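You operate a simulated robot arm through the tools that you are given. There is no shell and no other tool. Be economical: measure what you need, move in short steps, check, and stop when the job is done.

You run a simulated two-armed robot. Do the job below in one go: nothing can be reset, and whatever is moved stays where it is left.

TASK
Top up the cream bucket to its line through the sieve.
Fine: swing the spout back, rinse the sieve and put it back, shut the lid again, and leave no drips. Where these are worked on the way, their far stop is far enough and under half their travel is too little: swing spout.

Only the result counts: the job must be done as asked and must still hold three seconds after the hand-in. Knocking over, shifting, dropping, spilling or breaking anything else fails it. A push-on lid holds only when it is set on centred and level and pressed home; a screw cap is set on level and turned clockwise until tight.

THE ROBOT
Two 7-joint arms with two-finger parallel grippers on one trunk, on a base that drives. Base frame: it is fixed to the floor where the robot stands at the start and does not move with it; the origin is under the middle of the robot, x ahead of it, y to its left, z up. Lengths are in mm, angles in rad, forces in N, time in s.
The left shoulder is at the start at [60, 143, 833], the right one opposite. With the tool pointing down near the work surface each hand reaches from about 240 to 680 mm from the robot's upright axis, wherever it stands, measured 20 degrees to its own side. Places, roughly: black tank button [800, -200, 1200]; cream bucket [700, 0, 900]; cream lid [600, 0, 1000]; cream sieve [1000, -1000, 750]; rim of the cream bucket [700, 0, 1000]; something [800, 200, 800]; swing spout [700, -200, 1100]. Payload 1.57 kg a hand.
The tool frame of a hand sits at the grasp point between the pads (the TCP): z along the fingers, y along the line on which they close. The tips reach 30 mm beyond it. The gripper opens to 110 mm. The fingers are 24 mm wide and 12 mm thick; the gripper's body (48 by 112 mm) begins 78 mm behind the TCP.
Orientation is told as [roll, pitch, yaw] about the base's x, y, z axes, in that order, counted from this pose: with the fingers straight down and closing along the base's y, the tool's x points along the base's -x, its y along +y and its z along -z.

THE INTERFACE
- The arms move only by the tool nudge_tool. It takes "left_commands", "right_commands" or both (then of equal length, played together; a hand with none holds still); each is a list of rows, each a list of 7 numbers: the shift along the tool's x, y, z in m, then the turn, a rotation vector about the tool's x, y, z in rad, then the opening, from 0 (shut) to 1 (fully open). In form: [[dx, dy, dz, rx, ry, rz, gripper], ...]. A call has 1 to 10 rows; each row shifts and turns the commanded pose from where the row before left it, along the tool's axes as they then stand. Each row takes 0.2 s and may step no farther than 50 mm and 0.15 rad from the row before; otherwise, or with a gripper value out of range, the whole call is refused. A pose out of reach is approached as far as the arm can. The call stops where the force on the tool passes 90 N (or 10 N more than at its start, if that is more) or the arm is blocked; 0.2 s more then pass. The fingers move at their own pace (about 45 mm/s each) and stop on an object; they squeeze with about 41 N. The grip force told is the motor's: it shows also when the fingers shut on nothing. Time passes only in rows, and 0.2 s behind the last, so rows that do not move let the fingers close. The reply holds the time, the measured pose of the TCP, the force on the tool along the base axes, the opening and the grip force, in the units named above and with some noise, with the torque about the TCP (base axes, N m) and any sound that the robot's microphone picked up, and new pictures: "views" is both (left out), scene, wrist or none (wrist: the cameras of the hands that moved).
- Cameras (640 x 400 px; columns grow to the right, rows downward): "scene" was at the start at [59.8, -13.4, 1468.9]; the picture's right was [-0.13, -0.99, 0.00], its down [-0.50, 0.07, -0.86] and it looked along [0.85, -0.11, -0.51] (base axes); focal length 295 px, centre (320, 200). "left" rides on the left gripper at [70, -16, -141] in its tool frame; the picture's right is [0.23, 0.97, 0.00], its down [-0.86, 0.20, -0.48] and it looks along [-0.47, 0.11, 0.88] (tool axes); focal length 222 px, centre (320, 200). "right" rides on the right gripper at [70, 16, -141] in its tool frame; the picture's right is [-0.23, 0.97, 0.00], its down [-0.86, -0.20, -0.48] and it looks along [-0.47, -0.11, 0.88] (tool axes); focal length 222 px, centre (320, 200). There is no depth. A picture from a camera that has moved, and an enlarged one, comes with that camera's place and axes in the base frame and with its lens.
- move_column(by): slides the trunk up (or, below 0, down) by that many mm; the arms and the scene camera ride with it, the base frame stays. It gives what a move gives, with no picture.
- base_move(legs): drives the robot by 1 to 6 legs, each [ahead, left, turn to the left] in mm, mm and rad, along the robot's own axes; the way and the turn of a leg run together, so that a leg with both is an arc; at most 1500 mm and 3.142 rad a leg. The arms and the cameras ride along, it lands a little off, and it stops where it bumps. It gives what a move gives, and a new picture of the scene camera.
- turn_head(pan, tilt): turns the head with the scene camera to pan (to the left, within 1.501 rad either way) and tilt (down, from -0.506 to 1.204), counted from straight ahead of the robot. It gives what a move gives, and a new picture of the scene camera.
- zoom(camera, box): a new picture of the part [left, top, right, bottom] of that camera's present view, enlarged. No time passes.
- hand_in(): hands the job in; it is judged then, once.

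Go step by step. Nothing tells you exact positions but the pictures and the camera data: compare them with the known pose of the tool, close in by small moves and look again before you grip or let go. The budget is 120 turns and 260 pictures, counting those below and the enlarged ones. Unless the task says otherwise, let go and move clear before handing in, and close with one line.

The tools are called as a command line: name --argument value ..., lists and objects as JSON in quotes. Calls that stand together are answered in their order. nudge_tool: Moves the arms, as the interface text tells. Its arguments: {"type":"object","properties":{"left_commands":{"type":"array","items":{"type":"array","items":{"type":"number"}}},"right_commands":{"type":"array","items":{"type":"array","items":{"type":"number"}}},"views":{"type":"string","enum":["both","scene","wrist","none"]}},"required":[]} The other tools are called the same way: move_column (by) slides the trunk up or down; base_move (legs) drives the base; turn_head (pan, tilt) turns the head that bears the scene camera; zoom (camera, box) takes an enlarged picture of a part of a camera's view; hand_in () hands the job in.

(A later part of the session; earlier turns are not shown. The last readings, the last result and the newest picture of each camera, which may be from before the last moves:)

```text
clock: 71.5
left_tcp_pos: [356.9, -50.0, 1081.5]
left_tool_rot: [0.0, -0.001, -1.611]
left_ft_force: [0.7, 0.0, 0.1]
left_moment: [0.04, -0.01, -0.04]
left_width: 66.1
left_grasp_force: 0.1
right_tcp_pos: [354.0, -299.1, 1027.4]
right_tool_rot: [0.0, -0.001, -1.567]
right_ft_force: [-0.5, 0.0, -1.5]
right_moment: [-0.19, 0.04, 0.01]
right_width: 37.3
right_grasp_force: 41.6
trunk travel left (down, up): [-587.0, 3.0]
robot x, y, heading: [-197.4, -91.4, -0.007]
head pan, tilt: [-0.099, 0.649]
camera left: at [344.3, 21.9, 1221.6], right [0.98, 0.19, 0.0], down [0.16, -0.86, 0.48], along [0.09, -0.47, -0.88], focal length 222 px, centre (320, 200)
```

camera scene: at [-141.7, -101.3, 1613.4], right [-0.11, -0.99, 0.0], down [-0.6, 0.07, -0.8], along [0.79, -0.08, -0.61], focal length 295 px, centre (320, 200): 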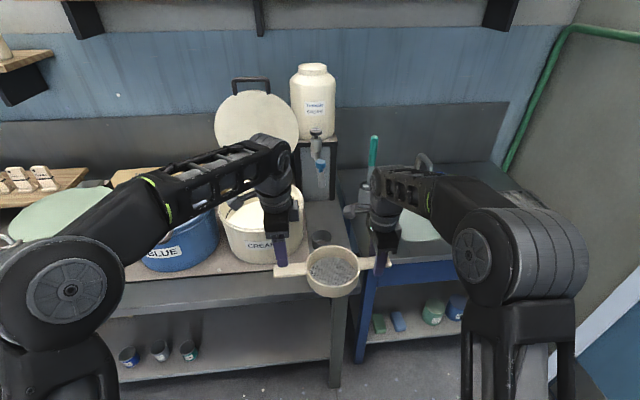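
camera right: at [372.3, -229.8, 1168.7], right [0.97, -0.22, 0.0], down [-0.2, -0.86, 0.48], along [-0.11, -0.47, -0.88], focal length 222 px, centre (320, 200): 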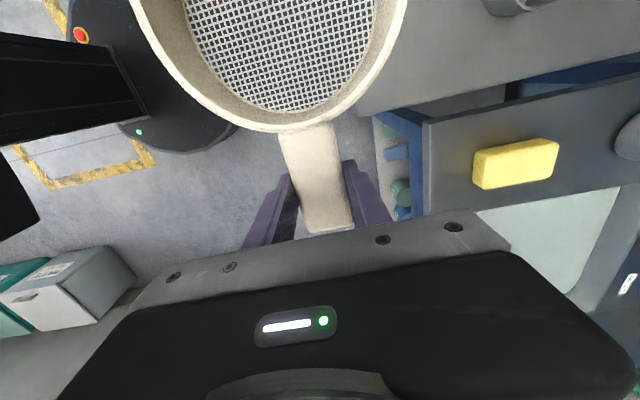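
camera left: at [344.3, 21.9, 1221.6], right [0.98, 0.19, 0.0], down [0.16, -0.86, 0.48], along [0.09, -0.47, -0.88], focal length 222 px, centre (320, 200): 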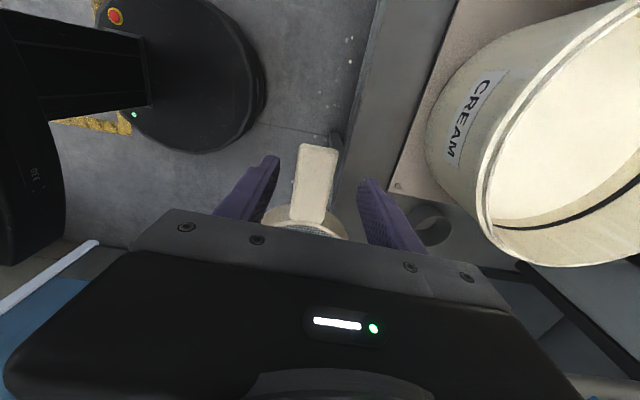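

nudge_tool --left_commands '[[0, -0.003, 0.015, 0, 0, -0.042, 0.6], [0, 0, 0.019, 0, 0, 0, 0.6], [0, 0, 0, 0, 0, 0, 0.2], [0, 0, 0, 0, 0, 0, 0], [0, 0, 0, 0, 0, 0, 0], [0, 0, 0, 0, 0, 0, 0]]'

zoom --camera "scene" --box '[240, 200, 420, 320]'

```text
clock: 72.9
left_tcp_pos: [353.8, -49.3, 1047.0]
left_tool_rot: [0.0, -0.002, -1.567]
left_ft_force: [-2.2, 1.0, -0.1]
left_moment: [-0.14, 0.05, -0.06]
left_width: 37.3
left_grasp_force: 33.6
right_tcp_pos: [355.0, -298.6, 1028.3]
right_tool_rot: [0.002, 0.0, -1.567]
right_ft_force: [1.6, -0.7, -2.0]
right_moment: [-0.01, -0.05, -0.33]
right_width: 37.4
right_grasp_force: 41.0
trunk travel left (down, up): [-587.0, 3.0]
robot x, y, heading: [-200.5, -89.0, -0.008]
head pan, tilt: [-0.099, 0.649]
camera scene: at [-142.5, -100.0, 1613.4], right [-0.11, -0.99, 0.0], down [-0.6, 0.06, -0.8], along [0.79, -0.09, -0.6], focal length 295 px, centre (320, 200)
camera left: at [338.7, 21.8, 1187.6], right [0.97, 0.23, 0.0], down [0.2, -0.85, 0.48], along [0.11, -0.47, -0.88], focal length 222 px, centre (320, 200)
```

scene: 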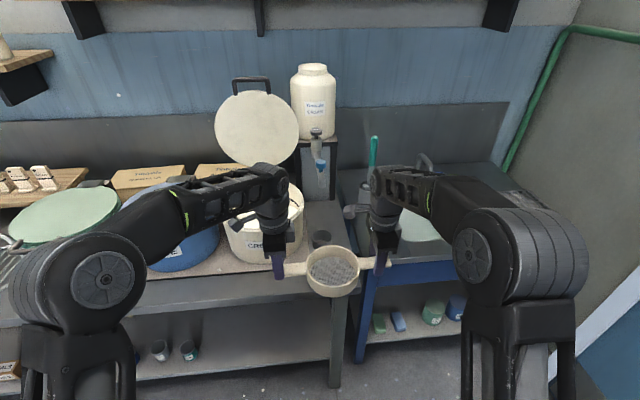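
left: 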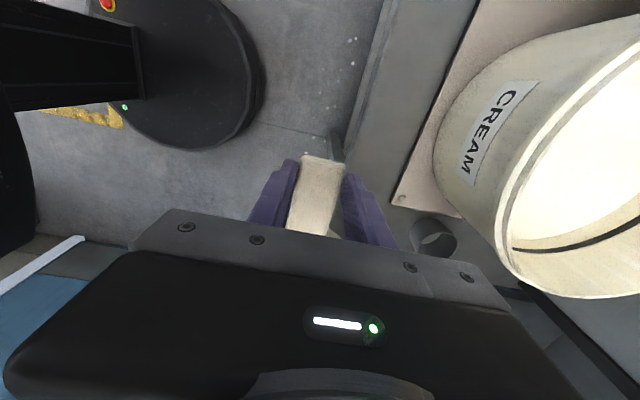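

```text
3.33 times, centred on (330, 260) of scene
camera zoom: at [-142.5, -100.0, 1613.4], right [-0.11, -0.99, 0.0], down [-0.6, 0.06, -0.8], along [0.79, -0.09, -0.6], focal length 985 px, centre (287, 0)
```

zoom: 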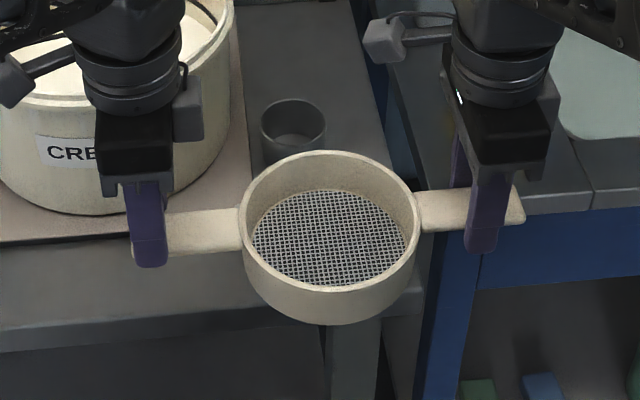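

Both hands hold it. I release the right hand, lift it clear and turn it back.

nudge_tool --right_commands '[[0, 0, 0, 0, 0, 0, 0.6], [0, 0, 0, 0, 0, 0, 0.6], [0, 0, -0.03, 0, 0, 0, 0.6], [0, 0, -0.04, 0, 0, 0, 0.6], [-0.02, 0, -0.04, 0, 0, -0.15, 0.6], [-0.02, 0, -0.03, 0, 0, -0.15, 0.6], [0, 0, 0, 0, 0, -0.15, 0.6], [0, 0, 0, 0, 0, -0.15, 0.6], [0, 0, 0, 0, 0, -0.15, 0.6]]'

```text
clock: 74.9
left_tcp_pos: [354.4, -48.6, 1047.6]
left_tool_rot: [0.0, -0.002, -1.567]
left_ft_force: [0.6, 0.6, 0.1]
left_moment: [0.2, 0.0, 0.04]
left_width: 37.3
left_grasp_force: 41.1
right_tcp_pos: [354.5, -319.0, 1138.8]
right_tool_rot: [0.002, 0.001, -0.964]
right_ft_force: [0.7, -0.4, 0.8]
right_moment: [0.02, -0.01, 0.0]
right_width: 65.8
right_grasp_force: 0.1
right hand out of reach, approached as far as the arm can: row 6
trunk travel left (down, up): [-587.0, 3.0]
robot x, y, heading: [-201.1, -84.2, -0.004]
head pan, tilt: [-0.099, 0.649]
camera scene: at [-142.7, -100.1, 1613.4], right [-0.11, -0.99, 0.0], down [-0.6, 0.06, -0.8], along [0.79, -0.09, -0.6], focal length 295 px, centre (320, 200)
camera right: at [329.1, -252.6, 1280.5], right [0.93, 0.37, 0.0], down [0.32, -0.82, 0.48], along [0.18, -0.44, -0.88], focal length 222 px, centre (320, 200)
```

scene: 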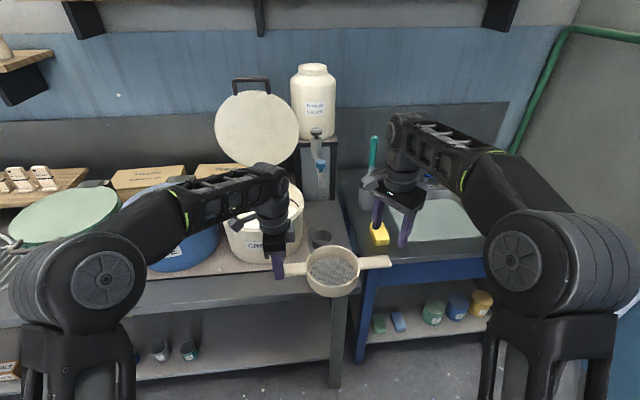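
right: 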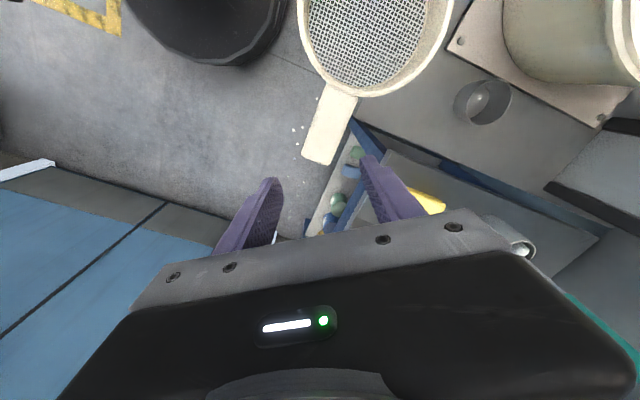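

The left hand holds the sieve. I raise it, tuck both hands, and drive up to the bucket.

nudge_tool --left_commands '[[0.033, -0.0188, -0.0134, 0, 0, 0, 0], [0.033, -0.0188, -0.0134, 0, 0, 0, 0], [0.033, -0.0188, -0.0134, 0, 0, 0, 0], [0.033, -0.0188, -0.0134, 0, 0, 0, 0], [0.033, -0.0188, -0.0134, 0, 0, 0, 0], [0, 0, 0, 0, 0, 0, 0], [0, 0, 0, 0, 0, 0, 0], [0, 0, 0, 0, 0, 0, 0], [0, 0, 0, 0, 0, 0, 0], [0, 0, 0, 0, 0, 0, 0]]' --right_commands '[[0.0173, -0.0367, 0, 0, 0, 0, 0], [0.0173, -0.0367, 0, 0, 0, 0, 0], [0.0173, -0.0367, 0, 0, 0, 0, 0], [0, 0, 0, 0, 0, -0.14, 0], [0, 0, 0, 0, 0, -0.14, 0], [0, 0, 0, 0, 0, -0.14, 0], [0, 0, 0, 0, 0, -0.14, 0], [0, 0, 0, 0, 0, -0.14, 0], [0, 0, 0, 0, 0, -0.14, 0], [0, 0, 0, 0, 0, -0.12, 0]]' --views "none"

base_move --legs '[[322, 32, 0]]'

```text
clock: 77.1
left_tcp_pos: [260.5, 116.9, 1114.4]
left_tool_rot: [0.0, -0.001, -1.567]
left_ft_force: [0.7, -0.2, -2.6]
left_moment: [0.18, 0.0, 0.05]
left_width: 37.1
left_grasp_force: 40.4
right_tcp_pos: [234.7, -337.2, 1138.2]
right_tool_rot: [0.0, 0.001, -0.003]
right_ft_force: [-0.1, 0.2, 0.7]
right_moment: [0.01, 0.02, 0.02]
right_width: 0.0
right_grasp_force: 21.2
trunk travel left (down, up): [-587.0, 3.0]
robot x, y, heading: [-199.8, -89.7, -0.01]
head pan, tilt: [-0.099, 0.649]
```

```text
clock: 79.2
left_tcp_pos: [582.7, 143.9, 1113.8]
left_tool_rot: [0.0, -0.002, -1.572]
left_ft_force: [-0.3, -0.3, -2.2]
left_moment: [0.22, 0.03, -0.03]
left_width: 37.1
left_grasp_force: 41.3
right_tcp_pos: [555.7, -311.5, 1138.1]
right_tool_rot: [-0.001, 0.0, -0.009]
right_ft_force: [-0.8, -0.8, -0.3]
right_moment: [0.03, -0.01, 0.0]
right_width: 0.0
right_grasp_force: 21.4
trunk travel left (down, up): [-587.0, 3.0]
robot x, y, heading: [122.6, -61.6, -0.009]
head pan, tilt: [-0.099, 0.649]
camera scene: at [179.2, -70.8, 1613.4], right [-0.11, -0.99, 0.0], down [-0.6, 0.07, -0.8], along [0.79, -0.09, -0.61], focal length 295 px, centre (320, 200)
```

scene: 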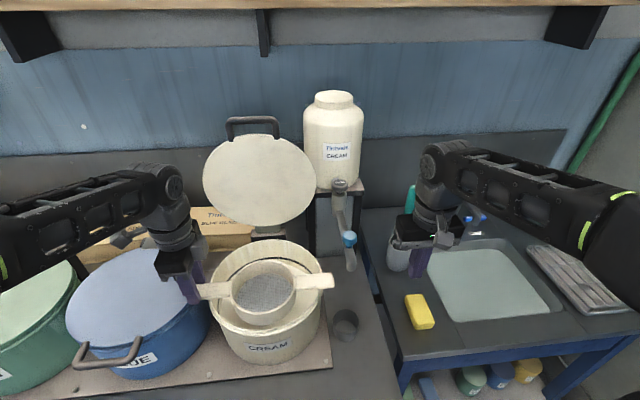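

The sieve is now above the bucket. I zoom to measure rim, sieve and spout.

zoom --camera "scene" --box '[190, 160, 400, 370]'

zoom --camera "left" --box '[0, 0, 640, 400]'

zoom --camera "right" --box '[0, 0, 640, 400]'

```text
1.90 times, centred on (295, 265) of scene
camera zoom: at [179.2, -70.8, 1613.4], right [-0.11, -0.99, 0.0], down [-0.6, 0.07, -0.8], along [0.79, -0.09, -0.61], focal length 563 px, centre (368, 76)
```

zoom: 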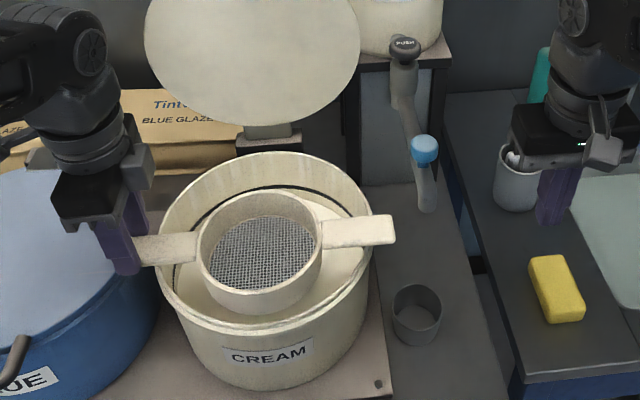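

```text
1.00 times, centred on (320, 200) of left (not enlarged: the box is as wide or as high as the picture)
camera zoom: at [566.8, 214.7, 1254.5], right [0.97, 0.23, 0.0], down [0.2, -0.85, 0.48], along [0.11, -0.47, -0.88], focal length 222 px, centre (320, 200)
```

zoom: 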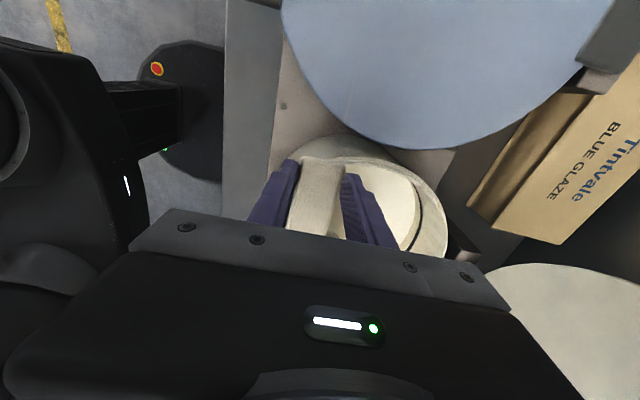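

```text
1.00 times, centred on (320, 200) of right (not enlarged: the box is as wide or as high as the picture)
camera zoom: at [486.7, -293.8, 1280.0], right [0.24, 0.97, 0.0], down [0.85, -0.21, 0.48], along [0.46, -0.11, -0.88], focal length 222 px, centre (320, 200)
```

zoom: 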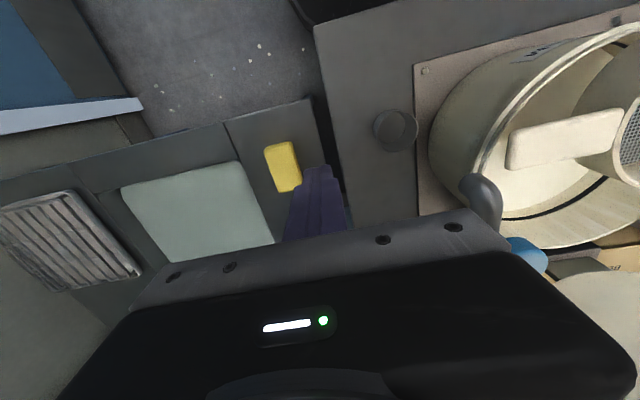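

Numbers agree: spout tip [592, -183, 1112], knob [621, -184, 1160], button [770, -185, 1203]. I shift the sieve to bowl centre about [662, 0] and lower toward the rim.

nudge_tool --left_commands '[[-0.009, 0.04, 0, 0, 0, 0, 0], [-0.009, 0.039, 0, 0, 0, 0, 0], [0, 0, 0.02, 0, 0, 0, 0], [0, 0, 0.015, 0, 0, 0, 0]]'

zoom --camera "scene" --box '[190, 200, 360, 370]'

```text
clock: 80.2
left_tcp_pos: [662.6, 126.2, 1080.5]
left_tool_rot: [0.002, -0.002, -1.573]
left_ft_force: [0.3, -0.4, -0.9]
left_moment: [0.23, -0.01, 0.0]
left_width: 37.4
left_grasp_force: 41.4
right_tcp_pos: [554.5, -311.0, 1139.8]
right_tool_rot: [0.001, -0.001, -0.01]
right_ft_force: [0.1, -0.5, 0.6]
right_moment: [0.0, 0.01, -0.01]
right_width: 0.0
right_grasp_force: 21.3
trunk travel left (down, up): [-587.0, 3.0]
robot x, y, heading: [118.0, -57.9, -0.009]
head pan, tilt: [-0.099, 0.649]
camera scene: at [178.5, -71.0, 1613.4], right [-0.11, -0.99, 0.0], down [-0.6, 0.07, -0.8], along [0.79, -0.09, -0.6], focal length 295 px, centre (320, 200)
camera left: at [645.6, 196.4, 1219.7], right [0.97, 0.23, 0.0], down [0.2, -0.85, 0.48], along [0.11, -0.47, -0.88], focal length 222 px, centre (320, 200)
```

scene: 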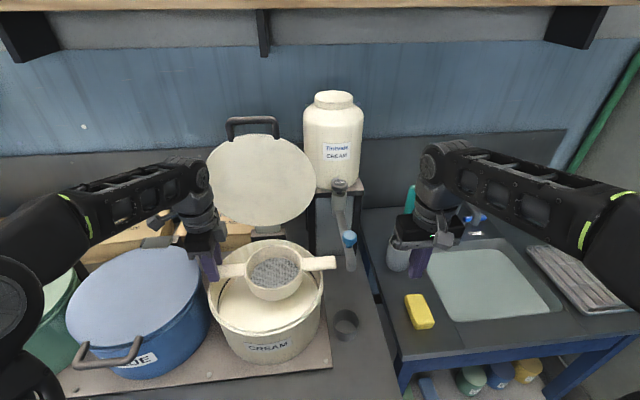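
left: 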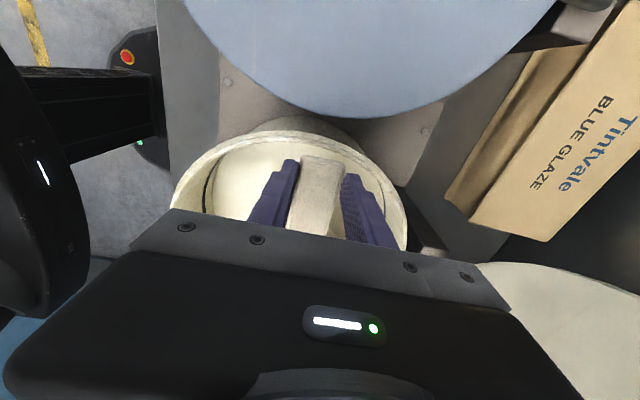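

```text
2.35 times, centred on (275, 285) of scene
camera zoom: at [178.5, -71.0, 1613.4], right [-0.11, -0.99, 0.0], down [-0.6, 0.07, -0.8], along [0.79, -0.09, -0.6], focal length 695 px, centre (426, 0)
```

zoom: 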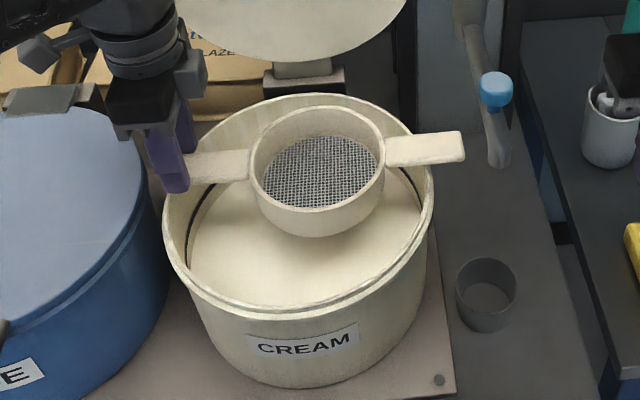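

From the wrist view the bucket centre is about [648, 20] with rim z about 1022. I shift the sieve slightly and lower close to the rim.

nudge_tool --left_commands '[[0.006, 0.012, 0.008, 0, 0, 0, 0], [0, 0, 0.01, 0, 0, 0, 0], [0, 0, 0.004, 0, 0, 0, 0], [0, 0, 0.003, 0, 0, 0, 0]]'

zoom --camera "scene" --box '[190, 200, 360, 370]'

```text
clock: 81.2
left_tcp_pos: [671.6, 132.8, 1057.5]
left_tool_rot: [0.007, 0.0, -1.572]
left_ft_force: [0.4, 3.0, 20.9]
left_moment: [0.5, 0.28, 0.0]
left_width: 37.3
left_grasp_force: 40.8
right_tcp_pos: [553.8, -311.8, 1139.3]
right_tool_rot: [0.0, -0.001, -0.009]
right_ft_force: [0.9, -0.4, -0.6]
right_moment: [0.02, -0.02, 0.0]
right_width: 0.3
right_grasp_force: 21.2
trunk travel left (down, up): [-587.0, 3.0]
robot x, y, heading: [122.5, -63.6, -0.012]
head pan, tilt: [-0.099, 0.649]
camera scene: at [176.1, -71.4, 1614.0], right [-0.11, -0.99, 0.0], down [-0.6, 0.07, -0.8], along [0.79, -0.09, -0.6], focal length 295 px, centre (320, 200)
camera left: at [655.7, 202.5, 1197.7], right [0.97, 0.23, 0.01], down [0.2, -0.86, 0.48], along [0.11, -0.47, -0.88], focal length 222 px, centre (320, 200)
```

scene: 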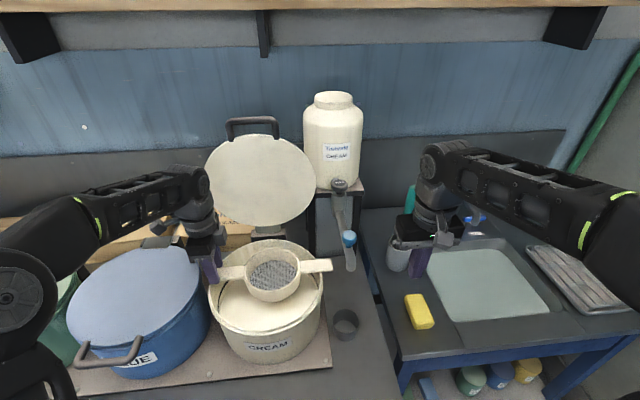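
left: 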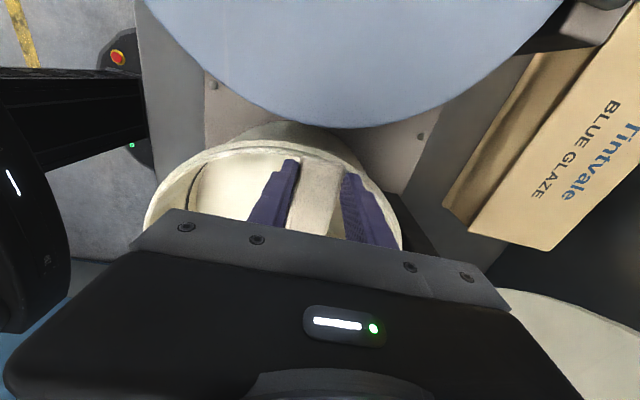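

```text
2.35 times, centred on (275, 285) of scene
camera zoom: at [176.1, -71.4, 1614.0], right [-0.11, -0.99, 0.0], down [-0.6, 0.07, -0.8], along [0.79, -0.09, -0.6], focal length 695 px, centre (426, 0)
```

zoom: 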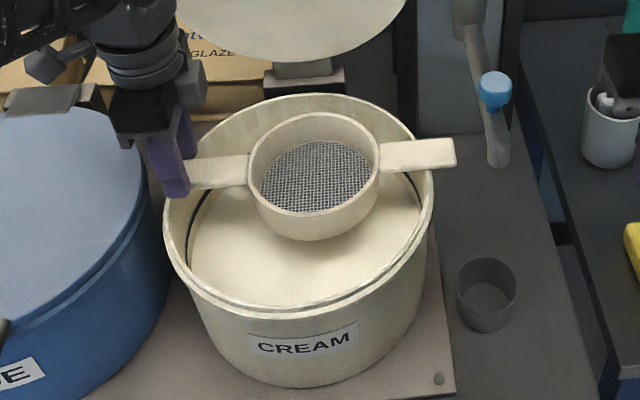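

Contact at 21 N: handles rest on the rim. I relieve the pressure slightly, keep the left hand on the sieve, and bring the right hand above the blue spout knob.

nudge_tool --left_commands '[[0, 0, -0.002, 0, 0, 0, 0], [0, 0, 0, 0, 0, 0, 0], [0, 0, 0, 0, 0, 0, 0], [0, 0, 0, 0, 0, 0, 0], [0, 0, 0, 0, 0, 0, 0], [0, 0, 0, 0, 0, 0, 0], [0, 0, 0, 0, 0, 0, 0]]' --right_commands '[[0, 0, -0.022, 0, -0.1, 0, 0.6], [-0.0022, 0, -0.0219, 0, -0.1, 0, 0.6], [-0.0044, 0, -0.0216, 0, -0.1, 0, 0.6], [-0.0065, 0, -0.021, 0, -0.1, 0, 0.6], [-0.0187, 0.0423, 0.0079, 0, 0, 0, 0.6], [-0.0187, 0.0423, 0.0079, 0, 0, 0, 0.6], [-0.0187, 0.0423, 0.0079, 0, 0, 0, 0.6]]'

```text
clock: 82.8
left_tcp_pos: [672.0, 130.9, 1058.0]
left_tool_rot: [0.002, -0.001, -1.572]
left_ft_force: [-3.1, -0.8, 17.2]
left_moment: [0.33, 0.12, -0.04]
left_width: 37.5
left_grasp_force: 41.7
right_tcp_pos: [615.2, -185.6, 1226.8]
right_tool_rot: [0.001, -0.404, -0.009]
right_ft_force: [-0.1, -0.2, 0.2]
right_moment: [-0.01, 0.02, 0.0]
right_width: 66.1
right_grasp_force: 0.0
trunk travel left (down, up): [-587.0, 3.0]
robot x, y, heading: [120.0, -61.0, -0.011]
head pan, tilt: [-0.099, 0.649]
camera scene: at [175.2, -71.2, 1613.6], right [-0.11, -0.99, 0.0], down [-0.6, 0.07, -0.8], along [0.79, -0.09, -0.6], focal length 295 px, centre (320, 200)
camera right: at [497.5, -167.5, 1330.8], right [0.22, 0.97, 0.09], down [0.6, -0.21, 0.78], along [0.77, -0.12, -0.63], focal length 222 px, centre (320, 200)
camera left: at [654.9, 201.7, 1197.6], right [0.97, 0.22, 0.0], down [0.2, -0.85, 0.48], along [0.11, -0.47, -0.88], focal length 222 px, centre (320, 200)
```

scene: 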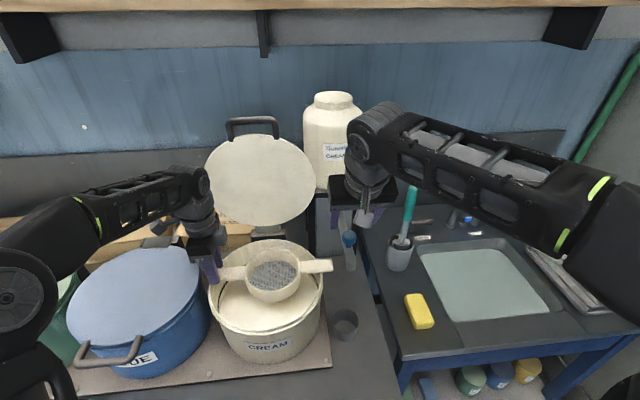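
right: 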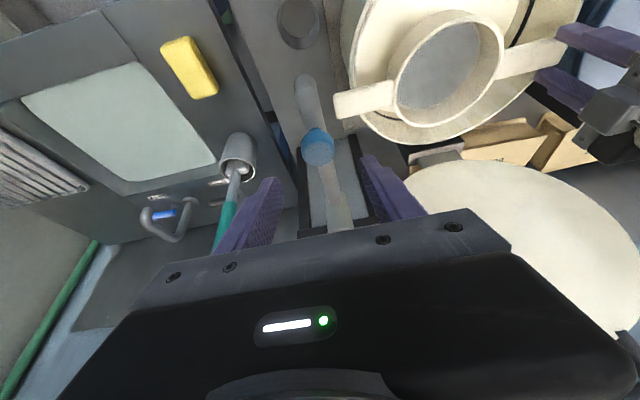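
left: 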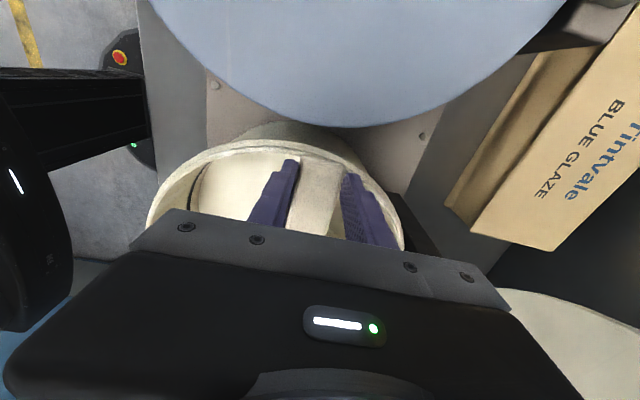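

The knob lies right below, at about [625, -183, 1160]. I lower over it and close.

nudge_tool --right_commands '[[0.008, 0.001, 0.03, 0, 0, 0, 0.6], [0.008, 0.001, 0.03, 0, 0, 0, 0.6], [0, 0, 0, 0, 0, 0, 0.2], [0, 0, 0, 0, 0, 0, 0.1], [0, 0, 0, 0, 0, 0, 0.1]]'

zoom --camera "scene" --box '[270, 150, 400, 280]'

```text
clock: 84.0
left_tcp_pos: [670.5, 130.4, 1057.2]
left_tool_rot: [0.003, 0.0, -1.573]
left_ft_force: [-5.9, -2.4, 16.8]
left_moment: [-0.25, 0.19, -0.06]
left_width: 37.2
left_grasp_force: 41.4
right_tcp_pos: [623.5, -183.9, 1165.6]
right_tool_rot: [0.002, -0.401, -0.011]
right_ft_force: [-0.5, 1.1, -2.5]
right_moment: [-0.01, -0.3, -0.01]
right_width: 31.8
right_grasp_force: 20.2
trunk travel left (down, up): [-587.0, 3.0]
robot x, y, heading: [123.8, -57.3, -0.012]
head pan, tilt: [-0.099, 0.649]
camera scene: at [175.6, -71.8, 1613.5], right [-0.11, -0.99, 0.0], down [-0.6, 0.07, -0.8], along [0.79, -0.09, -0.6], focal length 295 px, centre (320, 200)
camera right: at [505.9, -166.6, 1268.7], right [0.22, 0.97, 0.09], down [0.6, -0.21, 0.77], along [0.77, -0.12, -0.63], focal length 222 px, centre (320, 200)
```

scene: 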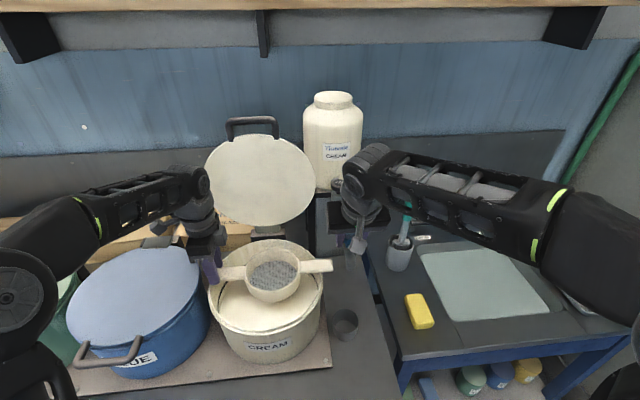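
right: 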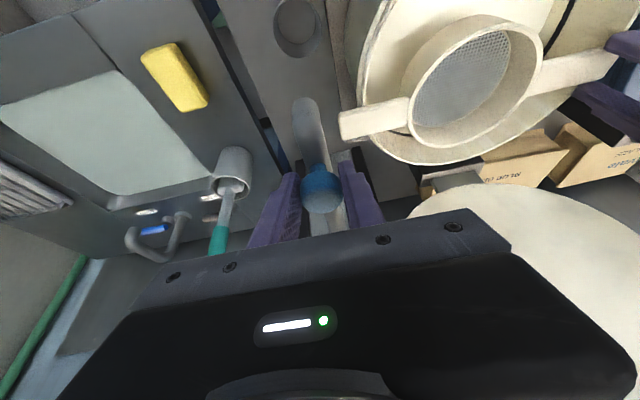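

```text
3.08 times, centred on (335, 215) of scene
camera zoom: at [175.6, -71.8, 1613.5], right [-0.11, -0.99, 0.0], down [-0.6, 0.07, -0.8], along [0.79, -0.09, -0.6], focal length 909 px, centre (274, 154)
```

zoom: 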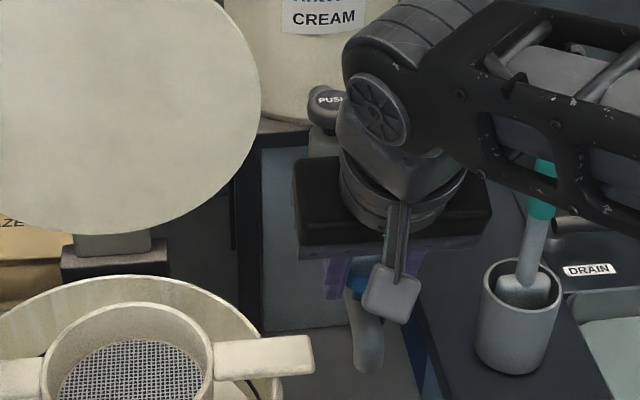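

The knob is gripped. I swing the spout along its arc toward the bucket.

nudge_tool --right_commands '[[-0.0029, 0.0305, 0.0012, 0, 0, 0, 0.1], [-0.0083, 0.0293, 0.0035, 0, 0, 0, 0.1], [-0.0135, 0.0269, 0.0057, 0, 0, 0, 0.1]]'

```text
clock: 84.8
left_tcp_pos: [671.2, 130.9, 1056.1]
left_tool_rot: [0.001, 0.002, -1.573]
left_ft_force: [-3.8, -0.6, 14.4]
left_moment: [0.28, 0.12, 0.02]
left_width: 37.2
left_grasp_force: 40.6
right_tcp_pos: [652.8, -97.2, 1166.4]
right_tool_rot: [0.001, -0.403, -0.01]
right_ft_force: [2.0, -2.5, 1.8]
right_moment: [-0.18, 0.52, -0.11]
right_width: 31.2
right_grasp_force: 39.9
trunk travel left (down, up): [-587.0, 3.0]
robot x, y, heading: [122.2, -58.9, -0.01]
head pan, tilt: [-0.099, 0.649]
camera scene: at [176.3, -71.8, 1613.6], right [-0.11, -0.99, 0.0], down [-0.6, 0.07, -0.8], along [0.79, -0.09, -0.6], focal length 295 px, centre (320, 200)
camera right: at [534.4, -80.1, 1269.8], right [0.22, 0.97, 0.09], down [0.6, -0.21, 0.78], along [0.77, -0.12, -0.63], focal length 222 px, centre (320, 200)
```

scene: 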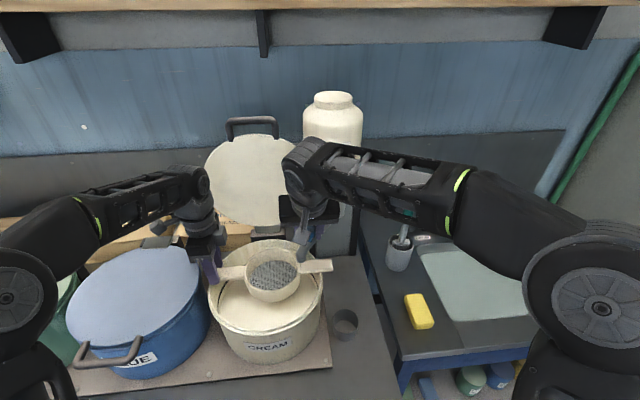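
right: 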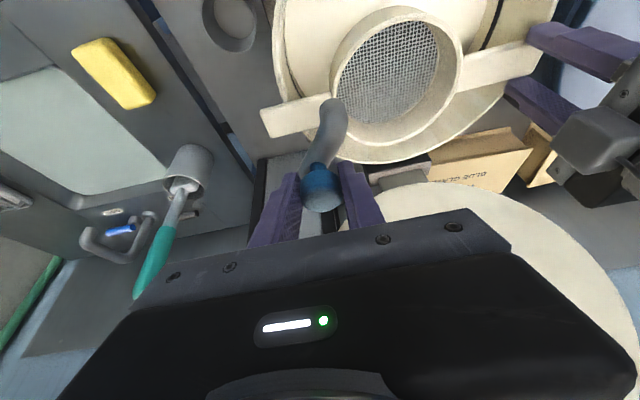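

It swings smoothly. I continue to the far stop.

nudge_tool --right_commands '[[-0.0181, 0.0234, 0.0077, 0, 0, 0, 0.1], [-0.011, 0.01, 0.0046, 0, 0, 0, 0.1]]'

```text
clock: 85.4
left_tcp_pos: [671.0, 131.5, 1057.1]
left_tool_rot: [0.003, 0.001, -1.571]
left_ft_force: [-0.9, 0.3, 11.6]
left_moment: [0.32, -0.02, -0.04]
left_width: 37.1
left_grasp_force: 40.9
right_tcp_pos: [683.8, -64.9, 1166.5]
right_tool_rot: [0.002, -0.404, -0.011]
right_ft_force: [0.5, -4.1, 7.1]
right_moment: [-0.16, 0.16, -0.35]
right_width: 31.3
right_grasp_force: 39.8
trunk travel left (down, up): [-587.0, 3.0]
robot x, y, heading: [122.9, -65.3, -0.008]
head pan, tilt: [-0.099, 0.649]
camera scene: at [176.2, -71.9, 1613.6], right [-0.11, -0.99, 0.0], down [-0.6, 0.07, -0.8], along [0.79, -0.09, -0.6], focal length 295 px, centre (320, 200)
camera right: at [565.2, -47.3, 1269.6], right [0.22, 0.97, 0.09], down [0.6, -0.21, 0.78], along [0.77, -0.12, -0.62], focal length 222 px, centre (320, 200)
```

scene: 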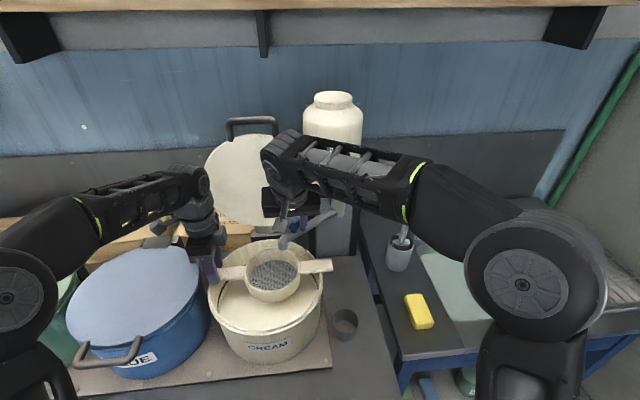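
right: 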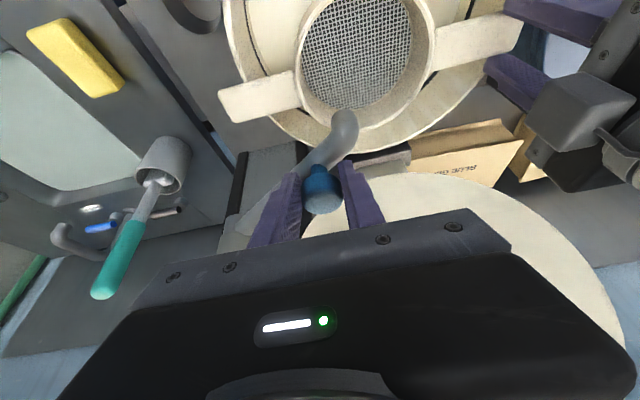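

The tip is about [666, -35], already over the sieve. I go a little further toward the stop.

nudge_tool --right_commands '[[-0.012, 0.0095, 0.005, 0, 0, 0, 0.1], [-0.012, 0.0075, 0.005, 0, 0, 0, 0.1]]'

```text
clock: 86.0
left_tcp_pos: [671.9, 127.0, 1058.7]
left_tool_rot: [0.002, 0.002, -1.576]
left_ft_force: [-1.0, -0.7, 0.5]
left_moment: [-0.49, 0.02, -0.09]
left_width: 37.4
left_grasp_force: 41.1
right_tcp_pos: [711.2, -57.2, 1166.1]
right_tool_rot: [-0.006, -0.4, -0.016]
right_ft_force: [-8.4, -30.8, 8.4]
right_moment: [-0.54, 0.44, 0.07]
right_width: 40.1
right_grasp_force: 16.2
trunk travel left (down, up): [-587.0, 3.0]
robot x, y, heading: [121.6, -60.0, -0.013]
head pan, tilt: [-0.099, 0.649]
camera scene: at [176.5, -76.4, 1613.5], right [-0.11, -0.99, 0.0], down [-0.6, 0.07, -0.8], along [0.79, -0.09, -0.6], focal length 295 px, centre (320, 200)
camera right: at [593.5, -37.5, 1269.1], right [0.23, 0.97, 0.08], down [0.6, -0.21, 0.78], along [0.77, -0.13, -0.63], focal length 222 px, centre (320, 200)
```

scene: 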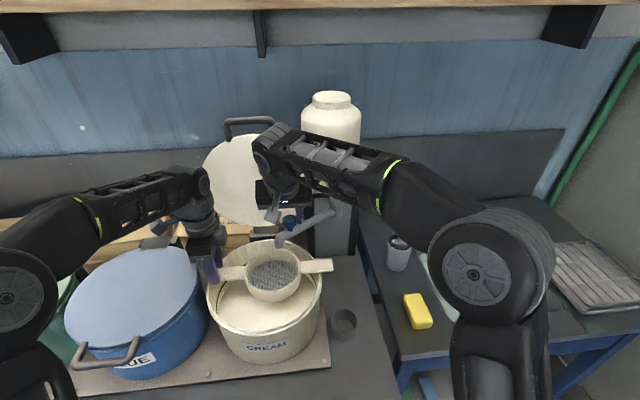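
right: 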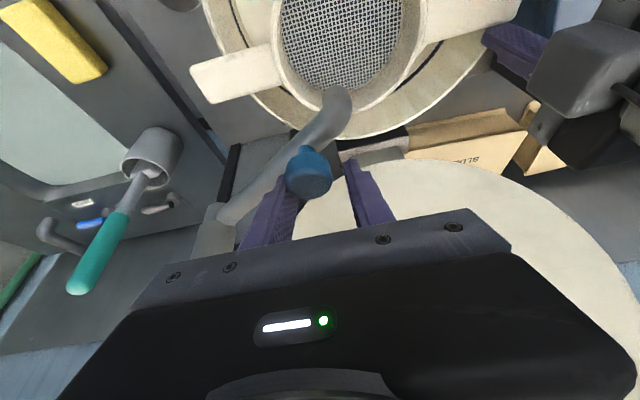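

The spout is at its far stop with the tip at about [674, -29], over the sieve. I release the knob, rise, and go to the PUSH button with closed, pitched fingers.

nudge_tool --right_commands '[[0, 0.004, 0, 0, 0, 0, 0.7], [0, 0, 0, 0, 0, 0, 0.7], [0, 0, -0.04, 0, 0, 0, 0.7], [0, 0, -0.045, 0, 0, 0, 0.7], [0, 0, -0.03, 0, -0.1, 0, 0], [0, -0.03, 0, 0, -0.1, 0, 0], [0, -0.045, 0, 0, -0.1, 0, 0], [0, -0.045, 0, 0, -0.1, 0, 0]]'

```text
clock: 87.8
left_tcp_pos: [671.1, 130.8, 1057.1]
left_tool_rot: [0.002, -0.001, -1.574]
left_ft_force: [-1.1, 2.3, 17.1]
left_moment: [0.42, -0.1, 0.06]
left_width: 37.1
left_grasp_force: 40.7
right_tcp_pos: [663.7, -163.3, 1272.6]
right_tool_rot: [0.001, -0.803, -0.009]
right_ft_force: [0.2, 0.1, 0.1]
right_moment: [0.03, 0.0, 0.01]
right_width: 0.0
right_grasp_force: 6.4
trunk travel left (down, up): [-587.0, 3.0]
robot x, y, heading: [123.8, -58.4, -0.007]
head pan, tilt: [-0.099, 0.649]
camera scene: at [176.0, -72.2, 1613.5], right [-0.11, -0.99, 0.0], down [-0.6, 0.07, -0.8], along [0.79, -0.09, -0.6], focal length 295 px, centre (320, 200)
camera right: at [514.7, -146.6, 1321.2], right [0.17, 0.97, 0.17], down [0.25, -0.2, 0.95], along [0.95, -0.12, -0.27], focal length 222 px, centre (320, 200)
```

scene: 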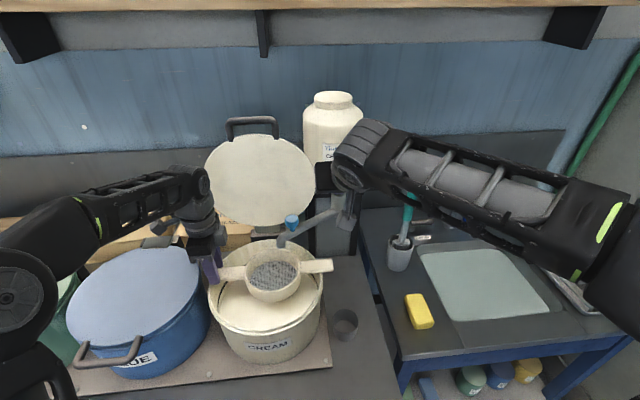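
right: 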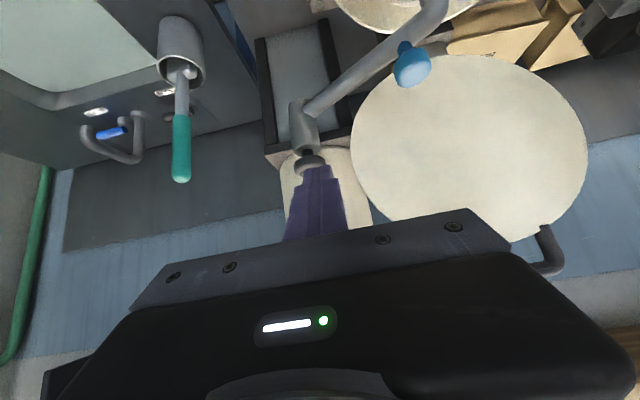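

The button is at about [768, -184, 1200]. I put the fingertips just above it and take a baseline view of the level.

nudge_tool --right_commands '[[-0.0204, -0.0105, 0.0374, 0, 0, 0, 0], [-0.0204, -0.0105, 0.0374, 0, 0, 0, 0]]'

zoom --camera "scene" --box '[200, 220, 340, 360]'

zoom --camera "scene" --box '[280, 150, 380, 260]'

```text
clock: 88.4
left_tcp_pos: [672.2, 130.6, 1056.1]
left_tool_rot: [0.001, -0.003, -1.573]
left_ft_force: [-0.5, -1.5, 13.8]
left_moment: [0.31, 0.07, 0.05]
left_width: 37.6
left_grasp_force: 41.5
right_tcp_pos: [746.7, -187.4, 1251.1]
right_tool_rot: [0.0, -0.803, -0.009]
right_ft_force: [-0.1, -0.1, -0.1]
right_moment: [-0.04, -0.06, -0.02]
right_width: 0.0
right_grasp_force: 21.5
trunk travel left (down, up): [-587.0, 3.0]
robot x, y, heading: [121.6, -59.3, -0.009]
head pan, tilt: [-0.099, 0.649]
camera scene: at [176.2, -71.9, 1613.6], right [-0.11, -0.99, 0.0], down [-0.6, 0.07, -0.8], along [0.79, -0.09, -0.6], focal length 295 px, centre (320, 200)
camera right: at [597.3, -168.9, 1298.5], right [0.17, 0.97, 0.16], down [0.25, -0.2, 0.95], along [0.95, -0.12, -0.28], focal length 222 px, centre (320, 200)
```

scene: 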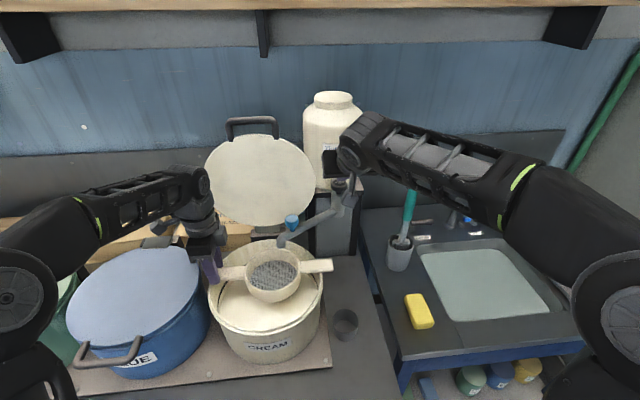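
right: 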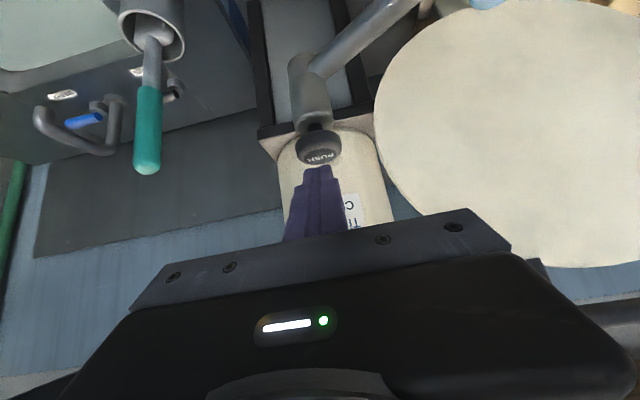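

```text
2.86 times, centred on (270, 290) of scene
camera zoom: at [176.2, -71.9, 1613.6], right [-0.11, -0.99, 0.0], down [-0.6, 0.07, -0.8], along [0.79, -0.09, -0.6], focal length 844 px, centre (463, -57)
```

zoom: 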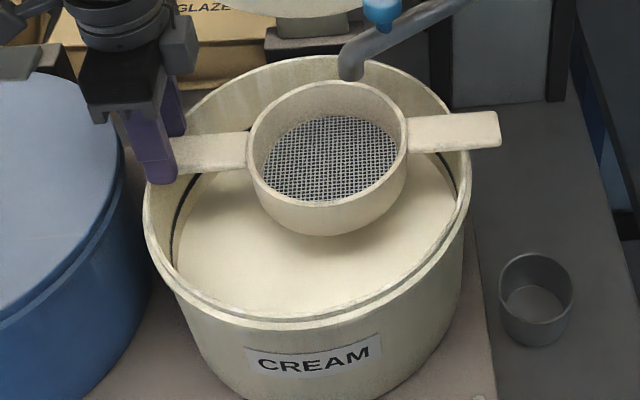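

```text
3.64 times, centred on (330, 205) of scene
camera zoom: at [176.2, -71.9, 1613.6], right [-0.11, -0.99, 0.0], down [-0.6, 0.07, -0.8], along [0.79, -0.09, -0.6], focal length 1074 px, centre (284, 182)
```

zoom: 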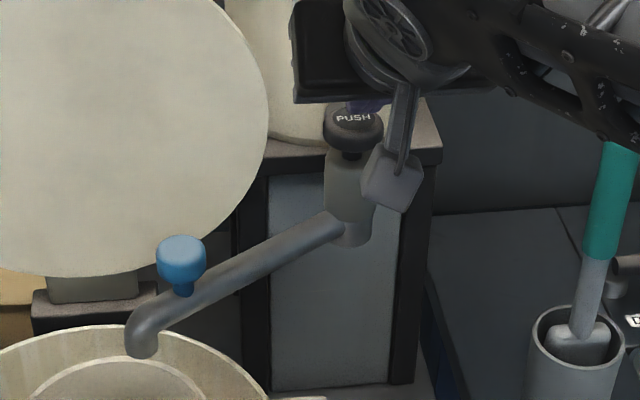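

All lined up. I press down on the button gradually and watch for flow.

nudge_tool --right_commands '[[0.0072, 0.002, 0.007, 0, 0, 0, 0], [0.0072, 0, 0.007, 0, 0, 0, 0], [0.0036, 0, 0.0035, 0, 0, 0, 0]]'

zoom --camera "scene" --box '[200, 180, 380, 360]'

```text
clock: 89.2
left_tcp_pos: [671.4, 129.6, 1057.1]
left_tool_rot: [0.0, -0.003, -1.571]
left_ft_force: [-1.1, -3.6, 9.8]
left_moment: [-0.23, 0.02, -0.09]
left_width: 37.3
left_grasp_force: 41.4
right_tcp_pos: [745.9, -183.9, 1228.1]
right_tool_rot: [0.003, -0.806, -0.012]
right_ft_force: [0.7, -2.5, 9.9]
right_moment: [-0.08, -0.15, 0.0]
right_width: 0.0
right_grasp_force: 20.8
trunk travel left (down, up): [-587.0, 3.0]
robot x, y, heading: [121.0, -59.1, -0.011]
head pan, tilt: [-0.099, 0.649]
camera scene: at [176.0, -72.1, 1613.7], right [-0.11, -0.99, 0.0], down [-0.6, 0.07, -0.8], along [0.79, -0.09, -0.6], focal length 295 px, centre (320, 200)
camera right: at [597.0, -165.9, 1274.4], right [0.17, 0.97, 0.17], down [0.24, -0.2, 0.95], along [0.96, -0.12, -0.27], focal length 222 px, centre (320, 200)
```

scene: 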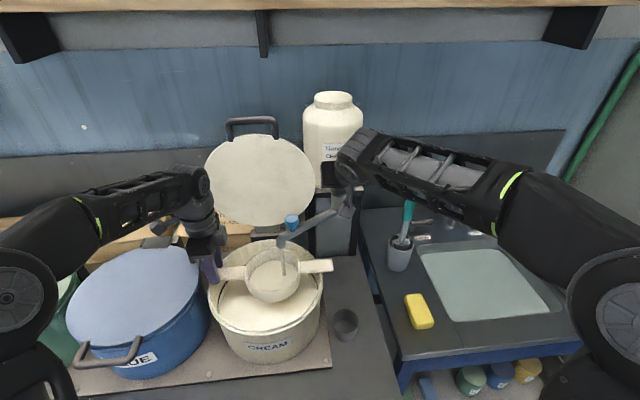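
right: 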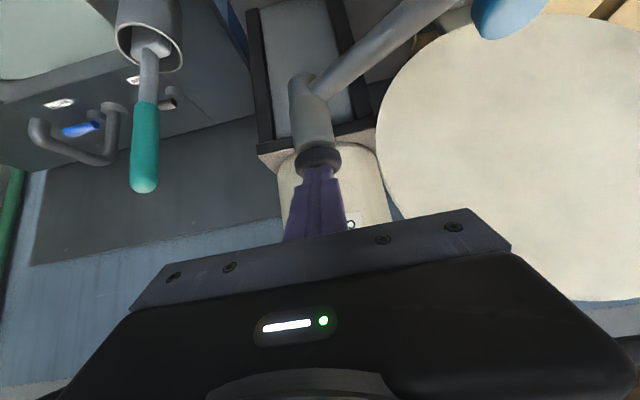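

```text
2.22 times, centred on (290, 270) of scene
camera zoom: at [176.0, -72.1, 1613.7], right [-0.11, -0.99, 0.0], down [-0.6, 0.07, -0.8], along [0.79, -0.09, -0.6], focal length 656 px, centre (387, 44)
```

zoom: 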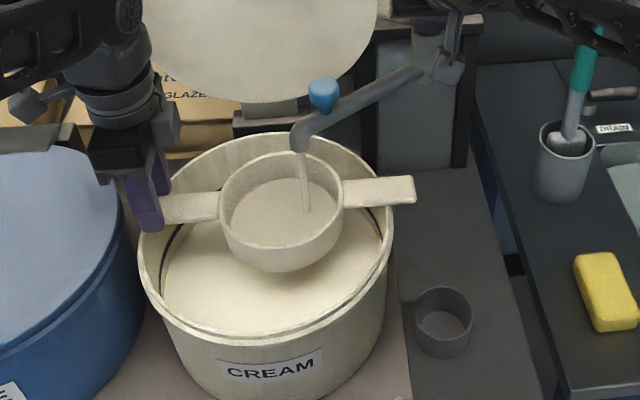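

It flows into the sieve. I hold the button and watch the level in short intervals.

nudge_tool --right_commands '[[0, 0, 0, 0, 0, 0, 0], [0, 0, 0, 0, 0, 0, 0], [0, 0, 0, 0, 0, 0, 0], [0, 0, 0, 0, 0, 0, 0]]' --views "none"

zoom --camera "scene" --box '[200, 220, 340, 360]'

```text
clock: 90.2
left_tcp_pos: [671.6, 131.0, 1055.9]
left_tool_rot: [0.001, 0.0, -1.574]
left_ft_force: [-1.0, -1.8, 6.0]
left_moment: [-0.46, -0.01, 0.01]
left_width: 37.2
left_grasp_force: 41.3
right_tcp_pos: [745.5, -184.4, 1225.7]
right_tool_rot: [0.002, -0.805, -0.012]
right_ft_force: [4.8, -5.7, 21.5]
right_moment: [-0.18, -0.39, -0.06]
right_width: 0.0
right_grasp_force: 21.1
trunk travel left (down, up): [-587.0, 3.0]
robot x, y, heading: [123.4, -61.4, -0.012]
head pan, tilt: [-0.099, 0.649]
```

```text
2.86 times, centred on (270, 290) of scene
camera zoom: at [176.1, -72.1, 1613.6], right [-0.11, -0.99, 0.0], down [-0.6, 0.07, -0.8], along [0.79, -0.09, -0.6], focal length 844 px, centre (463, -57)
```

zoom: 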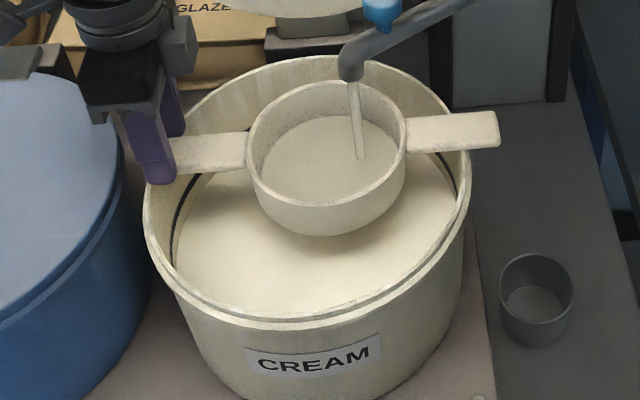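

nudge_tool --right_commands '[[0, 0, 0, 0, 0, 0, 0], [0, 0, 0, 0, 0, 0, 0], [0, 0, 0, 0, 0, 0, 0], [0, 0, 0, 0, 0, 0, 0], [0, 0, 0, 0, 0, 0, 0], [0, 0, 0, 0, 0, 0, 0]]' --views "none"

zoom --camera "scene" --box '[205, 240, 315, 320]'

```text
clock: 91.6
left_tcp_pos: [671.8, 131.7, 1057.5]
left_tool_rot: [0.002, 0.0, -1.572]
left_ft_force: [0.5, -0.9, 2.8]
left_moment: [0.14, -0.02, 0.0]
left_width: 37.1
left_grasp_force: 41.2
right_tcp_pos: [745.9, -184.5, 1225.7]
right_tool_rot: [0.004, -0.805, -0.011]
right_ft_force: [3.4, -6.6, 22.7]
right_moment: [-0.22, -0.43, -0.1]
right_width: 0.0
right_grasp_force: 21.8
trunk travel left (down, up): [-587.0, 3.0]
robot x, y, heading: [121.3, -62.3, -0.01]
head pan, tilt: [-0.099, 0.649]
```

```text
5.00 times, centred on (260, 280) of scene
camera zoom: at [176.0, -72.1, 1613.5], right [-0.11, -0.99, 0.0], down [-0.6, 0.07, -0.8], along [0.79, -0.09, -0.6], focal length 1477 px, centre (620, -200)
```

zoom: 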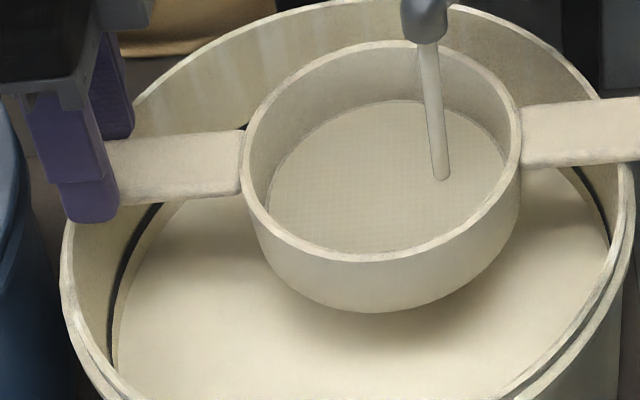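

nudge_tool --right_commands '[[0, 0, 0, 0, 0, 0, 0], [0, 0, 0, 0, 0, 0, 0], [0, 0, 0, 0, 0, 0, 0], [0, 0, 0, 0, 0, 0, 0], [0, 0, 0, 0, 0, 0, 0]]' --views "none"

zoom --camera "scene" --box '[205, 250, 265, 300]'

```text
clock: 92.8
left_tcp_pos: [671.3, 130.5, 1056.6]
left_tool_rot: [0.002, 0.0, -1.573]
left_ft_force: [1.2, 0.6, -0.3]
left_moment: [0.08, -0.02, 0.03]
left_width: 37.5
left_grasp_force: 41.3
right_tcp_pos: [747.2, -183.4, 1226.2]
right_tool_rot: [0.001, -0.805, -0.012]
right_ft_force: [2.7, -8.3, 22.6]
right_moment: [-0.24, -0.39, -0.13]
right_width: 0.0
right_grasp_force: 21.7
trunk travel left (down, up): [-587.0, 3.0]
robot x, y, heading: [121.6, -59.5, -0.008]
head pan, tilt: [-0.099, 0.649]
```

```text
8.00 times, centred on (235, 275) of scene
camera zoom: at [175.9, -72.0, 1613.5], right [-0.11, -0.99, 0.0], down [-0.6, 0.07, -0.8], along [0.79, -0.09, -0.6], focal length 2363 px, centre (1000, -400)
```

zoom: 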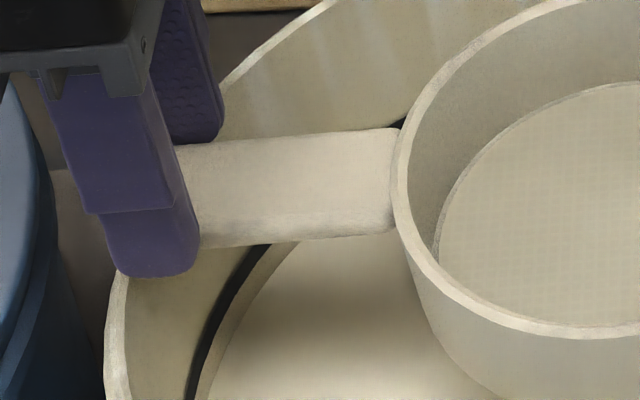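

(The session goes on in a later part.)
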